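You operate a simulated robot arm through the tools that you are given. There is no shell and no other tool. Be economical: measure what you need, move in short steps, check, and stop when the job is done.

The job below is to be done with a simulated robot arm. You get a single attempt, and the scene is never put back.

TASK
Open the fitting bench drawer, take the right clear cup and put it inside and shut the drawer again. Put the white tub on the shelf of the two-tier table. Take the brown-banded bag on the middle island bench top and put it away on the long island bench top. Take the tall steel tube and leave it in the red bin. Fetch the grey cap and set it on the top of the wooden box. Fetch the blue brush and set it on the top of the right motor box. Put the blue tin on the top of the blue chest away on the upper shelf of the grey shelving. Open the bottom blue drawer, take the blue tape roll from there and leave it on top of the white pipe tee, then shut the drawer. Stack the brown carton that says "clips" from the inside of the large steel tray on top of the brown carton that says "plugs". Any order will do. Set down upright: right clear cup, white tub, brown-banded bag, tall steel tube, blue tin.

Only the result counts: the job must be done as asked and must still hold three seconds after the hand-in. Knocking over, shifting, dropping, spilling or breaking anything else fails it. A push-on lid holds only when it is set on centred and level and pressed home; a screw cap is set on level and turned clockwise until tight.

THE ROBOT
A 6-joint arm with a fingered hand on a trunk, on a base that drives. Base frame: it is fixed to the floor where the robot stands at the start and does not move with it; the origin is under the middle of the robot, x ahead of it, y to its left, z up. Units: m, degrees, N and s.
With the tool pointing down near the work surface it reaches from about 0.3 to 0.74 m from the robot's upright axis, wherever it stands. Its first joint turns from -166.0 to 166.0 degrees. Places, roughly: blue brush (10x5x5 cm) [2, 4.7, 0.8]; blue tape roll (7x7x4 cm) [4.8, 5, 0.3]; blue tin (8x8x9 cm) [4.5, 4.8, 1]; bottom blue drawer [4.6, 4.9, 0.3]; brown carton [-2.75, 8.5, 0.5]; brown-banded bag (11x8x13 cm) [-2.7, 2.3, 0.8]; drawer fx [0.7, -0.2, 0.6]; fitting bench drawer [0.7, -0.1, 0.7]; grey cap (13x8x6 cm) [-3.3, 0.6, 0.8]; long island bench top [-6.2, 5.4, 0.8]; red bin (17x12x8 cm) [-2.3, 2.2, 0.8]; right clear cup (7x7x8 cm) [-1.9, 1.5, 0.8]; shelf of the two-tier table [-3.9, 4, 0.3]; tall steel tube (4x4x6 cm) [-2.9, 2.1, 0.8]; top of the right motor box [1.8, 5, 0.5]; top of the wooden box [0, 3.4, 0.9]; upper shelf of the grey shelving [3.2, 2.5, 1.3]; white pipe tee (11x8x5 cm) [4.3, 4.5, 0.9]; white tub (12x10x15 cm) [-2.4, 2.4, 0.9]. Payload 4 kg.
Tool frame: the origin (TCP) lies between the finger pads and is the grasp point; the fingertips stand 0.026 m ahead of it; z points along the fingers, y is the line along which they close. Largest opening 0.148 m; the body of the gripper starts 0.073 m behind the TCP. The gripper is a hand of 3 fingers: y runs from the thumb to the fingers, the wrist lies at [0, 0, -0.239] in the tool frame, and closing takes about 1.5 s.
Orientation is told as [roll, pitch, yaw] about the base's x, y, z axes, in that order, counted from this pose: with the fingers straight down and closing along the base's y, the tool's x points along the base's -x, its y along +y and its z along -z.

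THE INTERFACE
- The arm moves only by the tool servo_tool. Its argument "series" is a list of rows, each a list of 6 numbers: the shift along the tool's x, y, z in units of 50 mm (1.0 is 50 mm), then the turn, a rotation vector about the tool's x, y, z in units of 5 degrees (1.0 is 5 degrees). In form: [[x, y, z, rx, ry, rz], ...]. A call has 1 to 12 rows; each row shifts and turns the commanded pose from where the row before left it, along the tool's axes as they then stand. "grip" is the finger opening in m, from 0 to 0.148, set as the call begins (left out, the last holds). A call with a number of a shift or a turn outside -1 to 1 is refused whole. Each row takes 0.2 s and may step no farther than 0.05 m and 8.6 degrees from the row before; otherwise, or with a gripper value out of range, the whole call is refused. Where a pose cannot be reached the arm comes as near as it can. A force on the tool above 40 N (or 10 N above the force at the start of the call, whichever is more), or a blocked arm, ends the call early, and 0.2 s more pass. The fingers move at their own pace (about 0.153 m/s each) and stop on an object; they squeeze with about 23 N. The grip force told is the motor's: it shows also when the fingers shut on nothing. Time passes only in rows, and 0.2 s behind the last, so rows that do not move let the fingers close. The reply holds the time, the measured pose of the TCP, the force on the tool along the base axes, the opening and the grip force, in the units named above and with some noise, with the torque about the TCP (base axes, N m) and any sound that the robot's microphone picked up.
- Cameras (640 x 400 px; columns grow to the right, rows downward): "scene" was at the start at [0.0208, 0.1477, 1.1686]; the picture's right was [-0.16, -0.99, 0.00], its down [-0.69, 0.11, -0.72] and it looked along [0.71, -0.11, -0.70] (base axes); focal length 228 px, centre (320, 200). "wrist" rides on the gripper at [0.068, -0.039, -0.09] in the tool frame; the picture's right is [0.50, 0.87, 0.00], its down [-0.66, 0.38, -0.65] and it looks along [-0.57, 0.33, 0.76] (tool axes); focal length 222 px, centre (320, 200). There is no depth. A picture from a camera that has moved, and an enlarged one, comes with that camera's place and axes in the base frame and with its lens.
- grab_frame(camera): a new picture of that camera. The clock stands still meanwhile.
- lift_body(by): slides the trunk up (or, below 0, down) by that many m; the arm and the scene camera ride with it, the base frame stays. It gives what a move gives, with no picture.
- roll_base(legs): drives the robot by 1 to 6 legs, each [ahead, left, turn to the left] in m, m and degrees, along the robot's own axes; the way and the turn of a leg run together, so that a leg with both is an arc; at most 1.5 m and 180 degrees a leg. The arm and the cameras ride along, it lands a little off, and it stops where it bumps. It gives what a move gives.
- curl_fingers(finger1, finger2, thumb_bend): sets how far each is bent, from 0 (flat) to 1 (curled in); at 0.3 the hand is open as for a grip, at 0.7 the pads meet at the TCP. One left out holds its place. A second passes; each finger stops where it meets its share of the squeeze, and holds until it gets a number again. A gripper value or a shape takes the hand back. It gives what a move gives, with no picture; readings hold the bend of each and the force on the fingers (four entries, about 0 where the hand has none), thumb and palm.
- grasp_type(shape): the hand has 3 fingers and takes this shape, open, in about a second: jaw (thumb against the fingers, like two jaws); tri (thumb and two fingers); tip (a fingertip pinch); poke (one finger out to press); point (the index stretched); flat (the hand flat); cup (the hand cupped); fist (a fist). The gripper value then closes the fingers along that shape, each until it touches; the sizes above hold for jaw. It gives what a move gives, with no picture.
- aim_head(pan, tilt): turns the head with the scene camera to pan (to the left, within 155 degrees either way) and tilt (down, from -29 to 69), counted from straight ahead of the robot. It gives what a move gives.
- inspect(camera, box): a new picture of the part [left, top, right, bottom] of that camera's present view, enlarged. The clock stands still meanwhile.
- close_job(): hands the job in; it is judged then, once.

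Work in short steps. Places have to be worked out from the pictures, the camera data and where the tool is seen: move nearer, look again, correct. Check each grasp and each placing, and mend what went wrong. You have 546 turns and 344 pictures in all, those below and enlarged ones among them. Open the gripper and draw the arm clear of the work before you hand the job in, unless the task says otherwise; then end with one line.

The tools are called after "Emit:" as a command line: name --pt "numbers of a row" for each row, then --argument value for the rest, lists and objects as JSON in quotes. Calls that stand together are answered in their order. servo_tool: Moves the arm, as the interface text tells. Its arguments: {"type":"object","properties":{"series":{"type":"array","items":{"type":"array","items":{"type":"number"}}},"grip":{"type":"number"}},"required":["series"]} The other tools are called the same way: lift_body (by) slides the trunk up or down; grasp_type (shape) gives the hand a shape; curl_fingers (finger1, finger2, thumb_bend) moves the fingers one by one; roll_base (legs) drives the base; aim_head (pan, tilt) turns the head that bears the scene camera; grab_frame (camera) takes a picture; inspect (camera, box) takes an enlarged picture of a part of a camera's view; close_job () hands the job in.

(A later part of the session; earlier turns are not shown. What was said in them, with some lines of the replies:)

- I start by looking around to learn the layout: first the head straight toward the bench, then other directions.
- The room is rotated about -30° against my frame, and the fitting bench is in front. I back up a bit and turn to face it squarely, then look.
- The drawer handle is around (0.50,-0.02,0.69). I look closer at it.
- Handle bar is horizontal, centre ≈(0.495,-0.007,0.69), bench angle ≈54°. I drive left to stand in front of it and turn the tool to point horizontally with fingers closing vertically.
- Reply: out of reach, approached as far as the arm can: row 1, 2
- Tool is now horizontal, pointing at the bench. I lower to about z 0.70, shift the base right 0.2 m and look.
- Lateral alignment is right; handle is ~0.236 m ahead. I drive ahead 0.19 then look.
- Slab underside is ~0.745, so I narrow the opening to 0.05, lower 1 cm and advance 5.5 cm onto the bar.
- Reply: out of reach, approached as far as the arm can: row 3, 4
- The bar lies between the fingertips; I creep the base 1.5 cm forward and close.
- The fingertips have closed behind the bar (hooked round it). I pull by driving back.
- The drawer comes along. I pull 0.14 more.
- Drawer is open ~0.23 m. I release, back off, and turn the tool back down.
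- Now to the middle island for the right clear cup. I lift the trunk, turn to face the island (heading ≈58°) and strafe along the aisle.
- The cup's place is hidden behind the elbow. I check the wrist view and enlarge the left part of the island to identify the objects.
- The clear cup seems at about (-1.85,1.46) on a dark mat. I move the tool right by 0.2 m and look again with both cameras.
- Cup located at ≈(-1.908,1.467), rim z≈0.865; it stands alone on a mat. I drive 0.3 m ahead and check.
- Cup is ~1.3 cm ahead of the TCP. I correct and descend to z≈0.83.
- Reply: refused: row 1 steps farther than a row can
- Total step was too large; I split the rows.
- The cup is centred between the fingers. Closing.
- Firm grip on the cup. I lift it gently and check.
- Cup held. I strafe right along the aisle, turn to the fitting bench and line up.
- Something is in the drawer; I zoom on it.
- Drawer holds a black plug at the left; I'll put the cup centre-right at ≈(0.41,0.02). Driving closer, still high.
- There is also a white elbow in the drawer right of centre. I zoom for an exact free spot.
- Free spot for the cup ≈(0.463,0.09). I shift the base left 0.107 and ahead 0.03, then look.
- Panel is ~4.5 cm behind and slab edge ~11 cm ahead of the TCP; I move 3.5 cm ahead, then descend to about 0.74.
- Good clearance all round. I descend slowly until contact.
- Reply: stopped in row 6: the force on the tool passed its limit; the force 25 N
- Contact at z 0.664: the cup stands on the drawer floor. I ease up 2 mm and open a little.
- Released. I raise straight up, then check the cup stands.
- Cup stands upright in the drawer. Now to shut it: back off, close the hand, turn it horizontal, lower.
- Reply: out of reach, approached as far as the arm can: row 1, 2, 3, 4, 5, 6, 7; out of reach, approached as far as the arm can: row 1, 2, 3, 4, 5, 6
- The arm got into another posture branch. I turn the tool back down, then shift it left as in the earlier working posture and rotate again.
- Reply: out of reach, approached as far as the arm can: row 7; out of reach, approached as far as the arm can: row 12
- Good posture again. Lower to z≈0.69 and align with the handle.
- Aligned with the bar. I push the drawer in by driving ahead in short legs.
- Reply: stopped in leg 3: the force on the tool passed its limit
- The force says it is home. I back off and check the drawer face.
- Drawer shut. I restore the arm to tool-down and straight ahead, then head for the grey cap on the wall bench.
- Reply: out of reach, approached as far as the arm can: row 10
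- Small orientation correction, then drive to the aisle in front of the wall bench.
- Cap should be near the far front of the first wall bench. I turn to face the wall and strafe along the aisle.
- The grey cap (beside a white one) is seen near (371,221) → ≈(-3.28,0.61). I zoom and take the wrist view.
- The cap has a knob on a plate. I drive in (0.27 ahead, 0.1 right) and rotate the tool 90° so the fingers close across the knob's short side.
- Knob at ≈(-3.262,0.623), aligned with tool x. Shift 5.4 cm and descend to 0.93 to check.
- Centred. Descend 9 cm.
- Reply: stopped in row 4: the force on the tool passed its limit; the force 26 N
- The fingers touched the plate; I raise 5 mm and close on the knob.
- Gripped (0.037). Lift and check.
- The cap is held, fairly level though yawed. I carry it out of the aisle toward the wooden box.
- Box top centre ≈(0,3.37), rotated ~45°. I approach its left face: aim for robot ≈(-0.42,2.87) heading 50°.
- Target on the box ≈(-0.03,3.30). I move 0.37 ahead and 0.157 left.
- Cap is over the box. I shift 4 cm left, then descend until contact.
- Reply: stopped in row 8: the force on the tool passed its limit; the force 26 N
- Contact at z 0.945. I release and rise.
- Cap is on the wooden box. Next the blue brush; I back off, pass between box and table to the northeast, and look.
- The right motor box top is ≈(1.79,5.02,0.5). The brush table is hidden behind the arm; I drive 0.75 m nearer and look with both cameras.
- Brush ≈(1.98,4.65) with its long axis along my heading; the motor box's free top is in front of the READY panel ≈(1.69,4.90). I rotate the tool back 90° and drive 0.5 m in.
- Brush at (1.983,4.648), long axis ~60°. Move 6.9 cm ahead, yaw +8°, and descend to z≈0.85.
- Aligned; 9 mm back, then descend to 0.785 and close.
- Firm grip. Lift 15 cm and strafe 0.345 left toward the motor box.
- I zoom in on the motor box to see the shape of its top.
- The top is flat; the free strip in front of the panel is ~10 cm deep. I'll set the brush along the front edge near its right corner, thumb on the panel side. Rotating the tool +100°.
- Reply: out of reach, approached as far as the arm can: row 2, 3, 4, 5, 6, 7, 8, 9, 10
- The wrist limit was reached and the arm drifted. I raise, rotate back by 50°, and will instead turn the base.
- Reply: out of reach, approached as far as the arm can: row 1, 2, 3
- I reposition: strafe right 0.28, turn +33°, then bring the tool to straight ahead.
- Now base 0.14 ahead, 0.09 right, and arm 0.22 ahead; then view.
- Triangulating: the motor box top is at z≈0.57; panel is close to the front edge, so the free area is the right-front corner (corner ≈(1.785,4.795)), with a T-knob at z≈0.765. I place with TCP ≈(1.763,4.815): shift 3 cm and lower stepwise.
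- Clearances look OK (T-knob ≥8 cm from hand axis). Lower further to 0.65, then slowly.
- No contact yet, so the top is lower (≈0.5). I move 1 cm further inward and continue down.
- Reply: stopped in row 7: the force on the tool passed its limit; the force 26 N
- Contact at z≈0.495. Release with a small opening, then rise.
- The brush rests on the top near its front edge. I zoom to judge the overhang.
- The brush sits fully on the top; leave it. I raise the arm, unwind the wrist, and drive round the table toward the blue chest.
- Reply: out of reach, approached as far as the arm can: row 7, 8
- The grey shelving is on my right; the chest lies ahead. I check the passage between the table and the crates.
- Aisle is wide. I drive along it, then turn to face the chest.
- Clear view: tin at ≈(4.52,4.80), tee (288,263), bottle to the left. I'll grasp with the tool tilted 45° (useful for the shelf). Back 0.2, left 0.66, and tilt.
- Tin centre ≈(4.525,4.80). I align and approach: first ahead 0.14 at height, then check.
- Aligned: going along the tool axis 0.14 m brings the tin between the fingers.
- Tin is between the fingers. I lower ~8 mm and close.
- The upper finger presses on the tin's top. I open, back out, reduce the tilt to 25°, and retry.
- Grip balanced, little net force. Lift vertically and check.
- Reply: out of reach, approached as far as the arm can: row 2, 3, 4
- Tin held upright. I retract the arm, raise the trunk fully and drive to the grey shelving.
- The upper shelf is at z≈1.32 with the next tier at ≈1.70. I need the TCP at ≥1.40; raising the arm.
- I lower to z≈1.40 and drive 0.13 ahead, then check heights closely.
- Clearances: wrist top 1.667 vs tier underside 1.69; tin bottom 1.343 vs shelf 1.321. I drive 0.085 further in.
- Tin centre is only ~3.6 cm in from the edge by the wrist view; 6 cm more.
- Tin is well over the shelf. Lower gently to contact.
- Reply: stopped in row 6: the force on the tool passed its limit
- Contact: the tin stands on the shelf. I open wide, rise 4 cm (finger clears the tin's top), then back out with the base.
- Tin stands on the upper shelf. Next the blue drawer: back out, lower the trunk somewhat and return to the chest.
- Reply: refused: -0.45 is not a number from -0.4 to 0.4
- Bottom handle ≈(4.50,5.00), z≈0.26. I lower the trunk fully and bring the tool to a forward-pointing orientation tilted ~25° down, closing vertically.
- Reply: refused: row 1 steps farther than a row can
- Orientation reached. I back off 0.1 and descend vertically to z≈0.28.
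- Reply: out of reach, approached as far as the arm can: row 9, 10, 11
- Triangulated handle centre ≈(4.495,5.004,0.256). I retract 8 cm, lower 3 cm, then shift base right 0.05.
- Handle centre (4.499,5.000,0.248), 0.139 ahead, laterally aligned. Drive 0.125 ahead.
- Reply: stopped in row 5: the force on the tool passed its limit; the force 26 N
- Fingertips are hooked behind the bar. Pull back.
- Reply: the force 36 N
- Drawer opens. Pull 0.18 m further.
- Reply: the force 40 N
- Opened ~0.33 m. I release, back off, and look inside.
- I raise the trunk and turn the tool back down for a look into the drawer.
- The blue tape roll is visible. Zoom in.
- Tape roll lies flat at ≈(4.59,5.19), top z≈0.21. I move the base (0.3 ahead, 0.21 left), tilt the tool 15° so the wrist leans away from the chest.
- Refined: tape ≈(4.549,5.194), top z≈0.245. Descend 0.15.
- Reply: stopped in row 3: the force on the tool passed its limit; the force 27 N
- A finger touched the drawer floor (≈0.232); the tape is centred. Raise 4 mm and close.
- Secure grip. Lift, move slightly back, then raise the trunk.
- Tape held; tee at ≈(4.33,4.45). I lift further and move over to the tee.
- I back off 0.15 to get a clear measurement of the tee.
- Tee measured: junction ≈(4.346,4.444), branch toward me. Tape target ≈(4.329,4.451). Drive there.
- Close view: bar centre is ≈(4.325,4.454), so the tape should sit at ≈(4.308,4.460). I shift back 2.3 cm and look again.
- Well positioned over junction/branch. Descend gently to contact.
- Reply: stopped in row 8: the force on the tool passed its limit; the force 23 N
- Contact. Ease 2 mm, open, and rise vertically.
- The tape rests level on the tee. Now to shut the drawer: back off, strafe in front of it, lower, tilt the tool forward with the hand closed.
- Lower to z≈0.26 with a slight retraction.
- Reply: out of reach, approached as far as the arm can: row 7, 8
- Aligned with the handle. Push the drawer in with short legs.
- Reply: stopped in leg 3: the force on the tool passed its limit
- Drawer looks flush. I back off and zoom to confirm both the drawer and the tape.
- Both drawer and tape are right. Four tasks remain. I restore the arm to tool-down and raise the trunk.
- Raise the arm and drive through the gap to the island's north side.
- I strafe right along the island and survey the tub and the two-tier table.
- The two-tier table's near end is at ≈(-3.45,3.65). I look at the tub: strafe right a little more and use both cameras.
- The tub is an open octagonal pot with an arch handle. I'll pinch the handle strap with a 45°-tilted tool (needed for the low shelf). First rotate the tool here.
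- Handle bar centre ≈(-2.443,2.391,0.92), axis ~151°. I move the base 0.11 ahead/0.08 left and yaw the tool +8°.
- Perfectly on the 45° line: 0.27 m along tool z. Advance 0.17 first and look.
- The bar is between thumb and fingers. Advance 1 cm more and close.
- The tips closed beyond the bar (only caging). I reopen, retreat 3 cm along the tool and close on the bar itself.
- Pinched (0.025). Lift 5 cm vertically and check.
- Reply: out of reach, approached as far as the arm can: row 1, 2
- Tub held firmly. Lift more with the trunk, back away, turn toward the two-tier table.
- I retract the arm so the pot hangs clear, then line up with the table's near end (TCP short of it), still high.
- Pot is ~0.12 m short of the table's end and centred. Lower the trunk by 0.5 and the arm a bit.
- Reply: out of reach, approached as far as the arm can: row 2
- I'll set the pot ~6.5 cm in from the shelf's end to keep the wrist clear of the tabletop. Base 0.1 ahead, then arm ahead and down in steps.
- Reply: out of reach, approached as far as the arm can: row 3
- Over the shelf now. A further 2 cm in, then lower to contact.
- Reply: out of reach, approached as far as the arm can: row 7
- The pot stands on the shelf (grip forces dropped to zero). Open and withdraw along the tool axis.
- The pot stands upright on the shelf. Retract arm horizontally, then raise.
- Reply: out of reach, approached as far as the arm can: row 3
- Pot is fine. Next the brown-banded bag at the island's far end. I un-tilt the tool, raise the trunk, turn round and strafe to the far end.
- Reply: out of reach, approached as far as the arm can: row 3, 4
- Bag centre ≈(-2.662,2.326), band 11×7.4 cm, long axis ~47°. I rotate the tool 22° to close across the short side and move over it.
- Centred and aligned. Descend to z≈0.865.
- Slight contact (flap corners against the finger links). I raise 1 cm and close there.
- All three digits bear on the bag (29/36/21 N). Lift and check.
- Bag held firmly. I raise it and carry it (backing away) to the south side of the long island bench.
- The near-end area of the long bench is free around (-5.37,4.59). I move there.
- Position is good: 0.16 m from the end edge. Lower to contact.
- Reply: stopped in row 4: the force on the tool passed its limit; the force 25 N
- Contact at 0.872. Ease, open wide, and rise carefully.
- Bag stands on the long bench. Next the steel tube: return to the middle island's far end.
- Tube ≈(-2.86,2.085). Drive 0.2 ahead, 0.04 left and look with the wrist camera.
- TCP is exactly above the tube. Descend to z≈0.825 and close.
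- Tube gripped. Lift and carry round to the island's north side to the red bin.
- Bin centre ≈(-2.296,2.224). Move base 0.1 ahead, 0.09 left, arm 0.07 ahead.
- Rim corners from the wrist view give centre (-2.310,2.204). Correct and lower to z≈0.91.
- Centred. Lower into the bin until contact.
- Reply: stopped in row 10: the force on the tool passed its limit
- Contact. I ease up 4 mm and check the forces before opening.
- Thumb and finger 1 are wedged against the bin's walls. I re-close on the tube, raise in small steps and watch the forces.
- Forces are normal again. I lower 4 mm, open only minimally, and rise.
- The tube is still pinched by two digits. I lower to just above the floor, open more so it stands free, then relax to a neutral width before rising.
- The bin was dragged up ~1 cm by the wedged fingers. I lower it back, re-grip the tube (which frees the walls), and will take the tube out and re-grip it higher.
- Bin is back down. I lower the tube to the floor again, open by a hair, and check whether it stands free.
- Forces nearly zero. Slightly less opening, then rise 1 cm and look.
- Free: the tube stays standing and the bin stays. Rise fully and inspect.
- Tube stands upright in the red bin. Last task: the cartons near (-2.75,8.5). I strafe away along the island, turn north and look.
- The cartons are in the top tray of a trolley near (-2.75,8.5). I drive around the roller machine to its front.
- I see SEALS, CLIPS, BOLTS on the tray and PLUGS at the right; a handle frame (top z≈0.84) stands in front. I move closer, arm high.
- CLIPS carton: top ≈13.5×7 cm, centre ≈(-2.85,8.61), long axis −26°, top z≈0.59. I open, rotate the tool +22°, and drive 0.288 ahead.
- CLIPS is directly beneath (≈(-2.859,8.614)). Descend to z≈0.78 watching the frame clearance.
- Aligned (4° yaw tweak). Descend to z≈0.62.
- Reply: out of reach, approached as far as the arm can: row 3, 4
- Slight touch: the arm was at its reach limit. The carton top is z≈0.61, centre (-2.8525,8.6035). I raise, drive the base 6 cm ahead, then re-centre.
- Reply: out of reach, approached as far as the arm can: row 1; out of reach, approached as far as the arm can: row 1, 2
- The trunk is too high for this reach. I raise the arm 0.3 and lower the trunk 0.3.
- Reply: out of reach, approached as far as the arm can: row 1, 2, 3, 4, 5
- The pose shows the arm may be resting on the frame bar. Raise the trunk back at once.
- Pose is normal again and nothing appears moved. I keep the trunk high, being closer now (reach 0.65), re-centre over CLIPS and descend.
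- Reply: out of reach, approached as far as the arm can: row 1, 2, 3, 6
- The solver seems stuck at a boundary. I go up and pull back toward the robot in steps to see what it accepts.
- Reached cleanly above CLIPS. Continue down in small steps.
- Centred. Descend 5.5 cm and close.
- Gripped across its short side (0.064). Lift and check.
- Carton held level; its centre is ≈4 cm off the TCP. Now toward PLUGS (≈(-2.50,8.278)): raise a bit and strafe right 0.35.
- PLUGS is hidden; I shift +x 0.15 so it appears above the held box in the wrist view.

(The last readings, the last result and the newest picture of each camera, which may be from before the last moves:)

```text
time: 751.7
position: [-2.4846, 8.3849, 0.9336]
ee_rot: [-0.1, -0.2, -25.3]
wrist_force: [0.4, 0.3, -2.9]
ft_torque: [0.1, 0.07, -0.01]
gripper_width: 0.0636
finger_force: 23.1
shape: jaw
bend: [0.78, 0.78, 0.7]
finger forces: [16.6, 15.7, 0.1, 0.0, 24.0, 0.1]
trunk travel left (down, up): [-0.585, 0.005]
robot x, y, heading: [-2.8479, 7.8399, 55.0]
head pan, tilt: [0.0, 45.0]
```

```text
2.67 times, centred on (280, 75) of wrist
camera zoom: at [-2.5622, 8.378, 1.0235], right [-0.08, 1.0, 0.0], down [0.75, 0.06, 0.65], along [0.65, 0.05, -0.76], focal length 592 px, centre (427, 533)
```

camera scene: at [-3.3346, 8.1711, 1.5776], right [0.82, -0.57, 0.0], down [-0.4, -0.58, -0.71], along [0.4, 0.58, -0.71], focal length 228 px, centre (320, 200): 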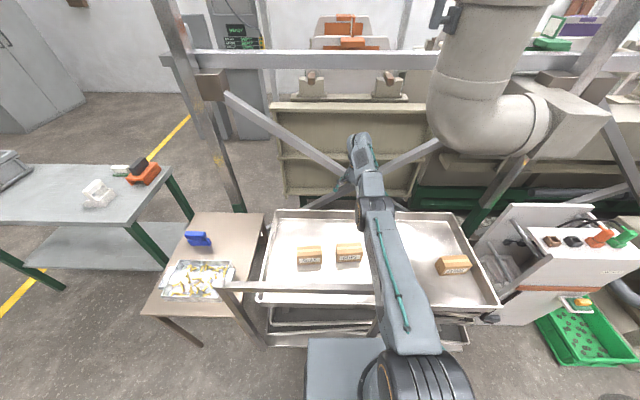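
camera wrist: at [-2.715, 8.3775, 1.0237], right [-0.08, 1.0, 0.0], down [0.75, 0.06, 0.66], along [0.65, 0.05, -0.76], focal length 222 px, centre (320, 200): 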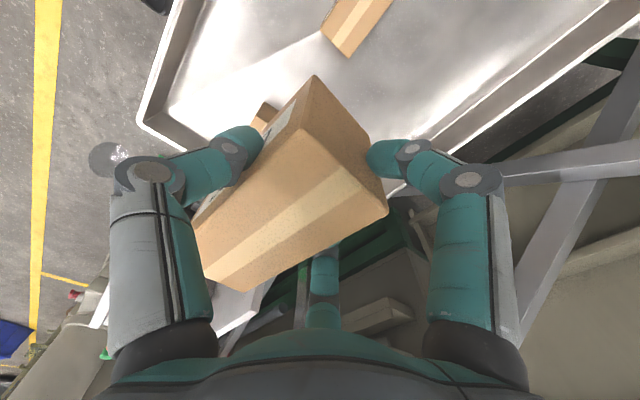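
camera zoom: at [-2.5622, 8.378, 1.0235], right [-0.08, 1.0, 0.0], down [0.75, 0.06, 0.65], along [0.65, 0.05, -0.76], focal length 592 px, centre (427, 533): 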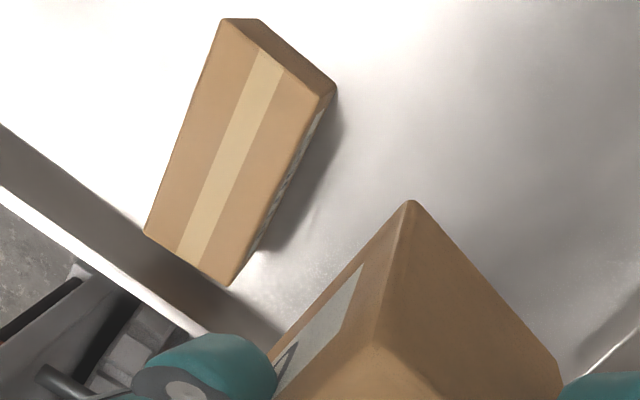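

PLUGS: centre (-2.484,8.261), long axis −31°. I rotate the tool +11° so CLIPS aligns, and move the base so CLIPS is above PLUGS.

Emit:
servo_tool --pt "0 0 0 0 0 -1" --pt "0 0 0 0 0 -1" --pt "0 0 0 0 0 -0.2"

Emit:
roll_base --legs '[[-0.097, -0.033, 0]]'

Emit:
grab_frame --camera "wrist"

Emit:
inspect --camera "scene" --box '[240, 150, 480, 320]'

```text
time: 752.5
position: [-2.4864, 8.385, 0.9321]
ee_rot: [-0.2, -0.2, -14.3]
wrist_force: [0.7, -0.2, -3.1]
ft_torque: [0.09, 0.11, 0.01]
gripper_width: 0.0636
finger_force: 23.3
shape: jaw
bend: [0.78, 0.78, 0.7]
finger forces: [16.6, 15.5, 0.0, 0.0, 24.0, 0.0]
trunk travel left (down, up): [-0.585, 0.005]
robot x, y, heading: [-2.8444, 7.8376, 55.2]
head pan, tilt: [0.0, 45.0]
```

```text
time: 753.7
position: [-2.5154, 8.2862, 0.9344]
ee_rot: [-0.1, -0.2, -14.3]
wrist_force: [0.5, 0.4, -3.5]
ft_torque: [0.05, 0.05, 0.02]
gripper_width: 0.0636
finger_force: 23.3
shape: jaw
bend: [0.78, 0.78, 0.7]
finger forces: [16.6, 15.5, 0.0, 0.0, 24.0, 0.0]
trunk travel left (down, up): [-0.585, 0.005]
robot x, y, heading: [-2.8779, 7.7407, 54.9]
head pan, tilt: [0.0, 45.0]
```

```text
56 pictures are left
camera wrist: at [-2.5894, 8.2641, 1.0235], right [-0.27, 0.96, 0.0], down [0.73, 0.21, 0.65], along [0.63, 0.18, -0.76], focal length 222 px, centre (320, 200)
```

wrist: 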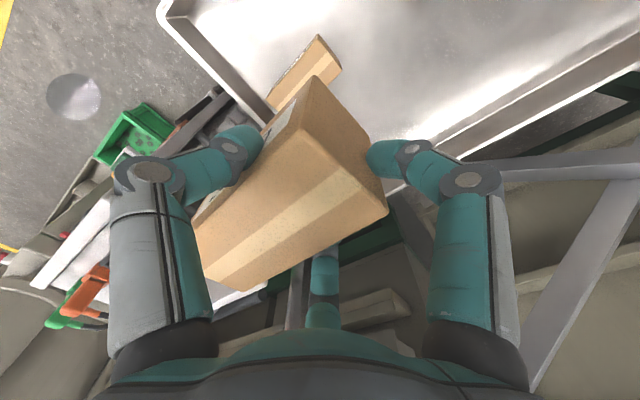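

```text
2.35 times, centred on (360, 235) of scene
camera zoom: at [-2.9944, 7.849, 1.6277], right [0.82, -0.57, 0.0], down [-0.4, -0.58, -0.71], along [0.4, 0.58, -0.71], focal length 536 px, centre (226, 118)
```

zoom: 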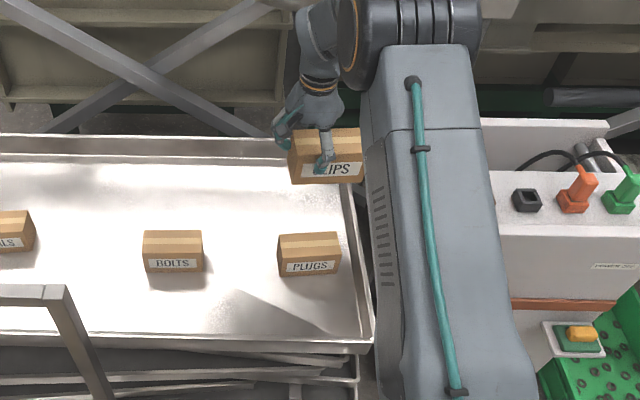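

CLIPS (−2.497,8.268) is well over PLUGS (−2.489,8.262). Descend to 0.70, then slowly to contact.

Emit:
servo_tool --pt "0 0 1 0 0 0" --pt "0 0 1 0 0 0" --pt "0 0 1 0 0 0" --pt "0 0 1 0 0 0" --pt "0 0 0.6 0 0 0"

Emit:
inspect --camera "scene" --box '[280, 170, 420, 290]'

Emit:
grab_frame --camera "wrist"

```text
time: 754.9
position: [-2.5149, 8.2858, 0.7045]
ee_rot: [-0.1, -0.3, -14.3]
wrist_force: [0.4, 0.0, -2.9]
ft_torque: [0.06, 0.06, 0.05]
gripper_width: 0.0633
finger_force: 22.5
shape: jaw
bend: [0.78, 0.78, 0.7]
finger forces: [16.5, 15.6, 0.0, 0.0, 23.9, 0.0]
trunk travel left (down, up): [-0.585, 0.005]
robot x, y, heading: [-2.8772, 7.7456, 55.2]
head pan, tilt: [0.0, 45.0]
```

```text
3.33 times, centred on (350, 230) of scene
camera zoom: at [-2.994, 7.8499, 1.6277], right [0.82, -0.57, 0.0], down [-0.4, -0.58, -0.71], along [0.4, 0.58, -0.71], focal length 760 px, centre (220, 100)
```

zoom: 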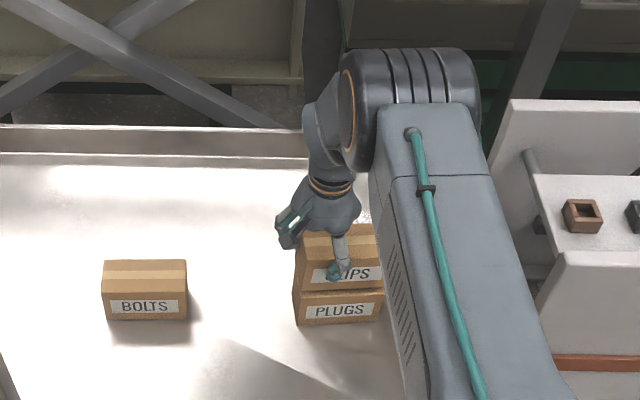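

```text
53 pictures are left
camera wrist: at [-2.5891, 8.2642, 0.7952], right [-0.27, 0.96, 0.0], down [0.73, 0.21, 0.66], along [0.63, 0.18, -0.76], focal length 222 px, centre (320, 200)
```

wrist: 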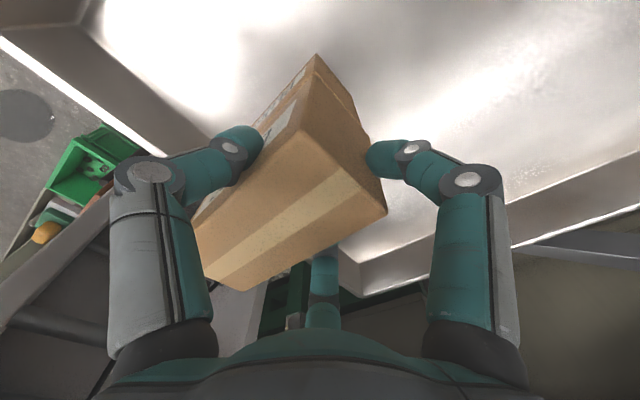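

Very well aligned in both views. Slow descent to contact.

Emit:
servo_tool --pt "0 0 0.2 0 0 0" --pt "0 0 0.1 0 0 0" --pt "0 0 0.08 0 0 0" --pt "0 0 0.08 0 0 0" --pt "0 0 0.08 0 0 0" --pt "0 0 0.08 0 0 0" --pt "0 0 0.08 0 0 0" --pt "0 0 0.08 0 0 0"

Emit:
inspect --camera "scene" --box '[280, 170, 420, 290]'

```text
time: 756.4
position: [-2.5148, 8.288, 0.6753]
ee_rot: [0.3, -0.2, -14.3]
wrist_force: [-5.2, -2.0, 24.9]
ft_torque: [-0.37, 0.18, -0.06]
gripper_width: 0.0639
finger_force: 22.7
shape: jaw
bend: [0.8, 0.8, 0.7]
finger forces: [17.7, 17.8, 0.0, 0.0, 28.9, 0.1]
trunk travel left (down, up): [-0.585, 0.005]
robot x, y, heading: [-2.8771, 7.7377, 55.3]
head pan, tilt: [0.0, 45.0]
stopped in row 7: the force on the tool passed its limit (the readings are from after the stop); the commanded pose is now the measured one
```

```text
3.33 times, centred on (350, 230) of scene
camera zoom: at [-2.9963, 7.8472, 1.6276], right [0.82, -0.57, 0.0], down [-0.4, -0.58, -0.71], along [0.4, 0.58, -0.71], focal length 760 px, centre (220, 100)
```

zoom: 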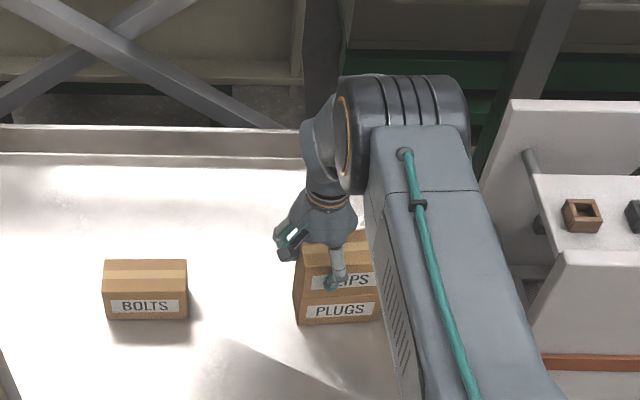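

Contact: CLIPS sits on PLUGS. Ease 2 mm, open, and rise.

Emit:
servo_tool --pt "0 0 -0.04 0 0 0" --pt "0 0 0 0 0 0" --pt "0 0 0 0 0 0" --pt "0 0 0 0 0 0" --pt "0 0 0 0 0 0" --grip 0.1

Emit:
grab_frame --camera "wrist"

```text
time: 757.6
position: [-2.5157, 8.2874, 0.6746]
ee_rot: [0.1, -0.2, -14.4]
wrist_force: [-0.4, 0.4, -0.2]
ft_torque: [-0.01, 0.0, 0.0]
gripper_width: 0.0996
finger_force: 0.1
shape: jaw
bend: [0.29, 0.29, 0.72]
finger forces: [0.0, 0.1, 0.0, 0.0, 0.1, 0.0]
trunk travel left (down, up): [-0.585, 0.005]
robot x, y, heading: [-2.8735, 7.7358, 55.4]
head pan, tilt: [0.0, 45.0]
```

```text
51 pictures are left
camera wrist: at [-2.5887, 8.2653, 0.7642], right [-0.27, 0.96, 0.0], down [0.73, 0.2, 0.66], along [0.63, 0.18, -0.75], focal length 222 px, centre (320, 200)
```

wrist: 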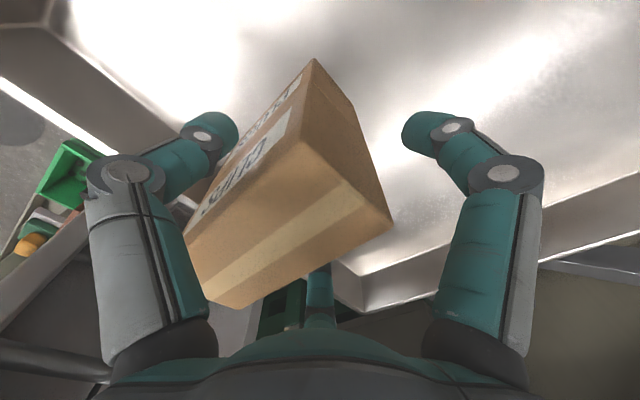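

Emit:
servo_tool --pt "0 0 -0.2 0 0 0" --pt "0 0 -0.4 0 0 0" --pt "0 0 -0.8 0 0 0" --pt "0 0 -1 0 0 0" --pt "0 0 -1 0 0 0" --pt "0 0 -1 0 0 0" --pt "0 0 -1 0 0 0"

Emit:
roll_base --legs '[[-0.35, 0, 0]]'

Emit:
inspect --camera "scene" --box '[200, 130, 420, 270]'

```text
time: 759.2
position: [-2.5133, 8.2886, 0.9445]
ee_rot: [0.0, -0.1, -14.3]
wrist_force: [0.0, 0.2, 0.2]
ft_torque: [-0.04, -0.01, 0.01]
gripper_width: 0.0997
finger_force: 0.1
shape: jaw
bend: [0.29, 0.29, 0.72]
finger forces: [0.0, 0.0, 0.0, 0.0, 0.0, 0.1]
trunk travel left (down, up): [-0.585, 0.005]
robot x, y, heading: [-2.8768, 7.7419, 55.4]
head pan, tilt: [0.0, 45.0]
```

```text
time: 761.5
position: [-2.7144, 7.9979, 0.944]
ee_rot: [0.1, -0.1, -14.5]
wrist_force: [0.3, -0.2, 0.6]
ft_torque: [-0.01, -0.05, -0.03]
gripper_width: 0.0999
finger_force: 0.1
shape: jaw
bend: [0.29, 0.29, 0.72]
finger forces: [0.0, 0.0, 0.0, 0.0, 0.0, 0.0]
trunk travel left (down, up): [-0.585, 0.005]
robot x, y, heading: [-3.0769, 7.4499, 55.1]
head pan, tilt: [0.0, 45.0]
```

```text
2.86 times, centred on (310, 200) of scene
camera zoom: at [-3.1962, 7.5603, 1.6277], right [0.82, -0.57, 0.0], down [-0.41, -0.58, -0.71], along [0.41, 0.58, -0.71], focal length 651 px, centre (349, 200)
```

zoom: 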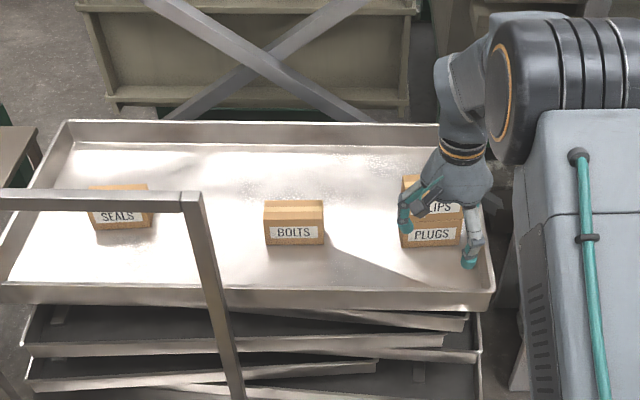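

All nine placements have been checked, except that I can't see the cup now the drawer is shut. Two things are not quite as they were: the red bin moved about 1 cm and turned a few degrees while I was putting the tube in, and the arm rested briefly on the trolley's handle frame, with no visible effect. The gripper is open and clear of everything, so I hand the job in.

Emit:
close_job

```text
The job is handed in.
```

All nine tasks are done and handed in, but three things are less than certain: the red bin moved about 1 cm and turned a few degrees while I was putting the tube in; the arm rested briefly on the trolley's handle frame, with no visible effect; and I couldn't see whether the cup stayed upright once its drawer was shut.
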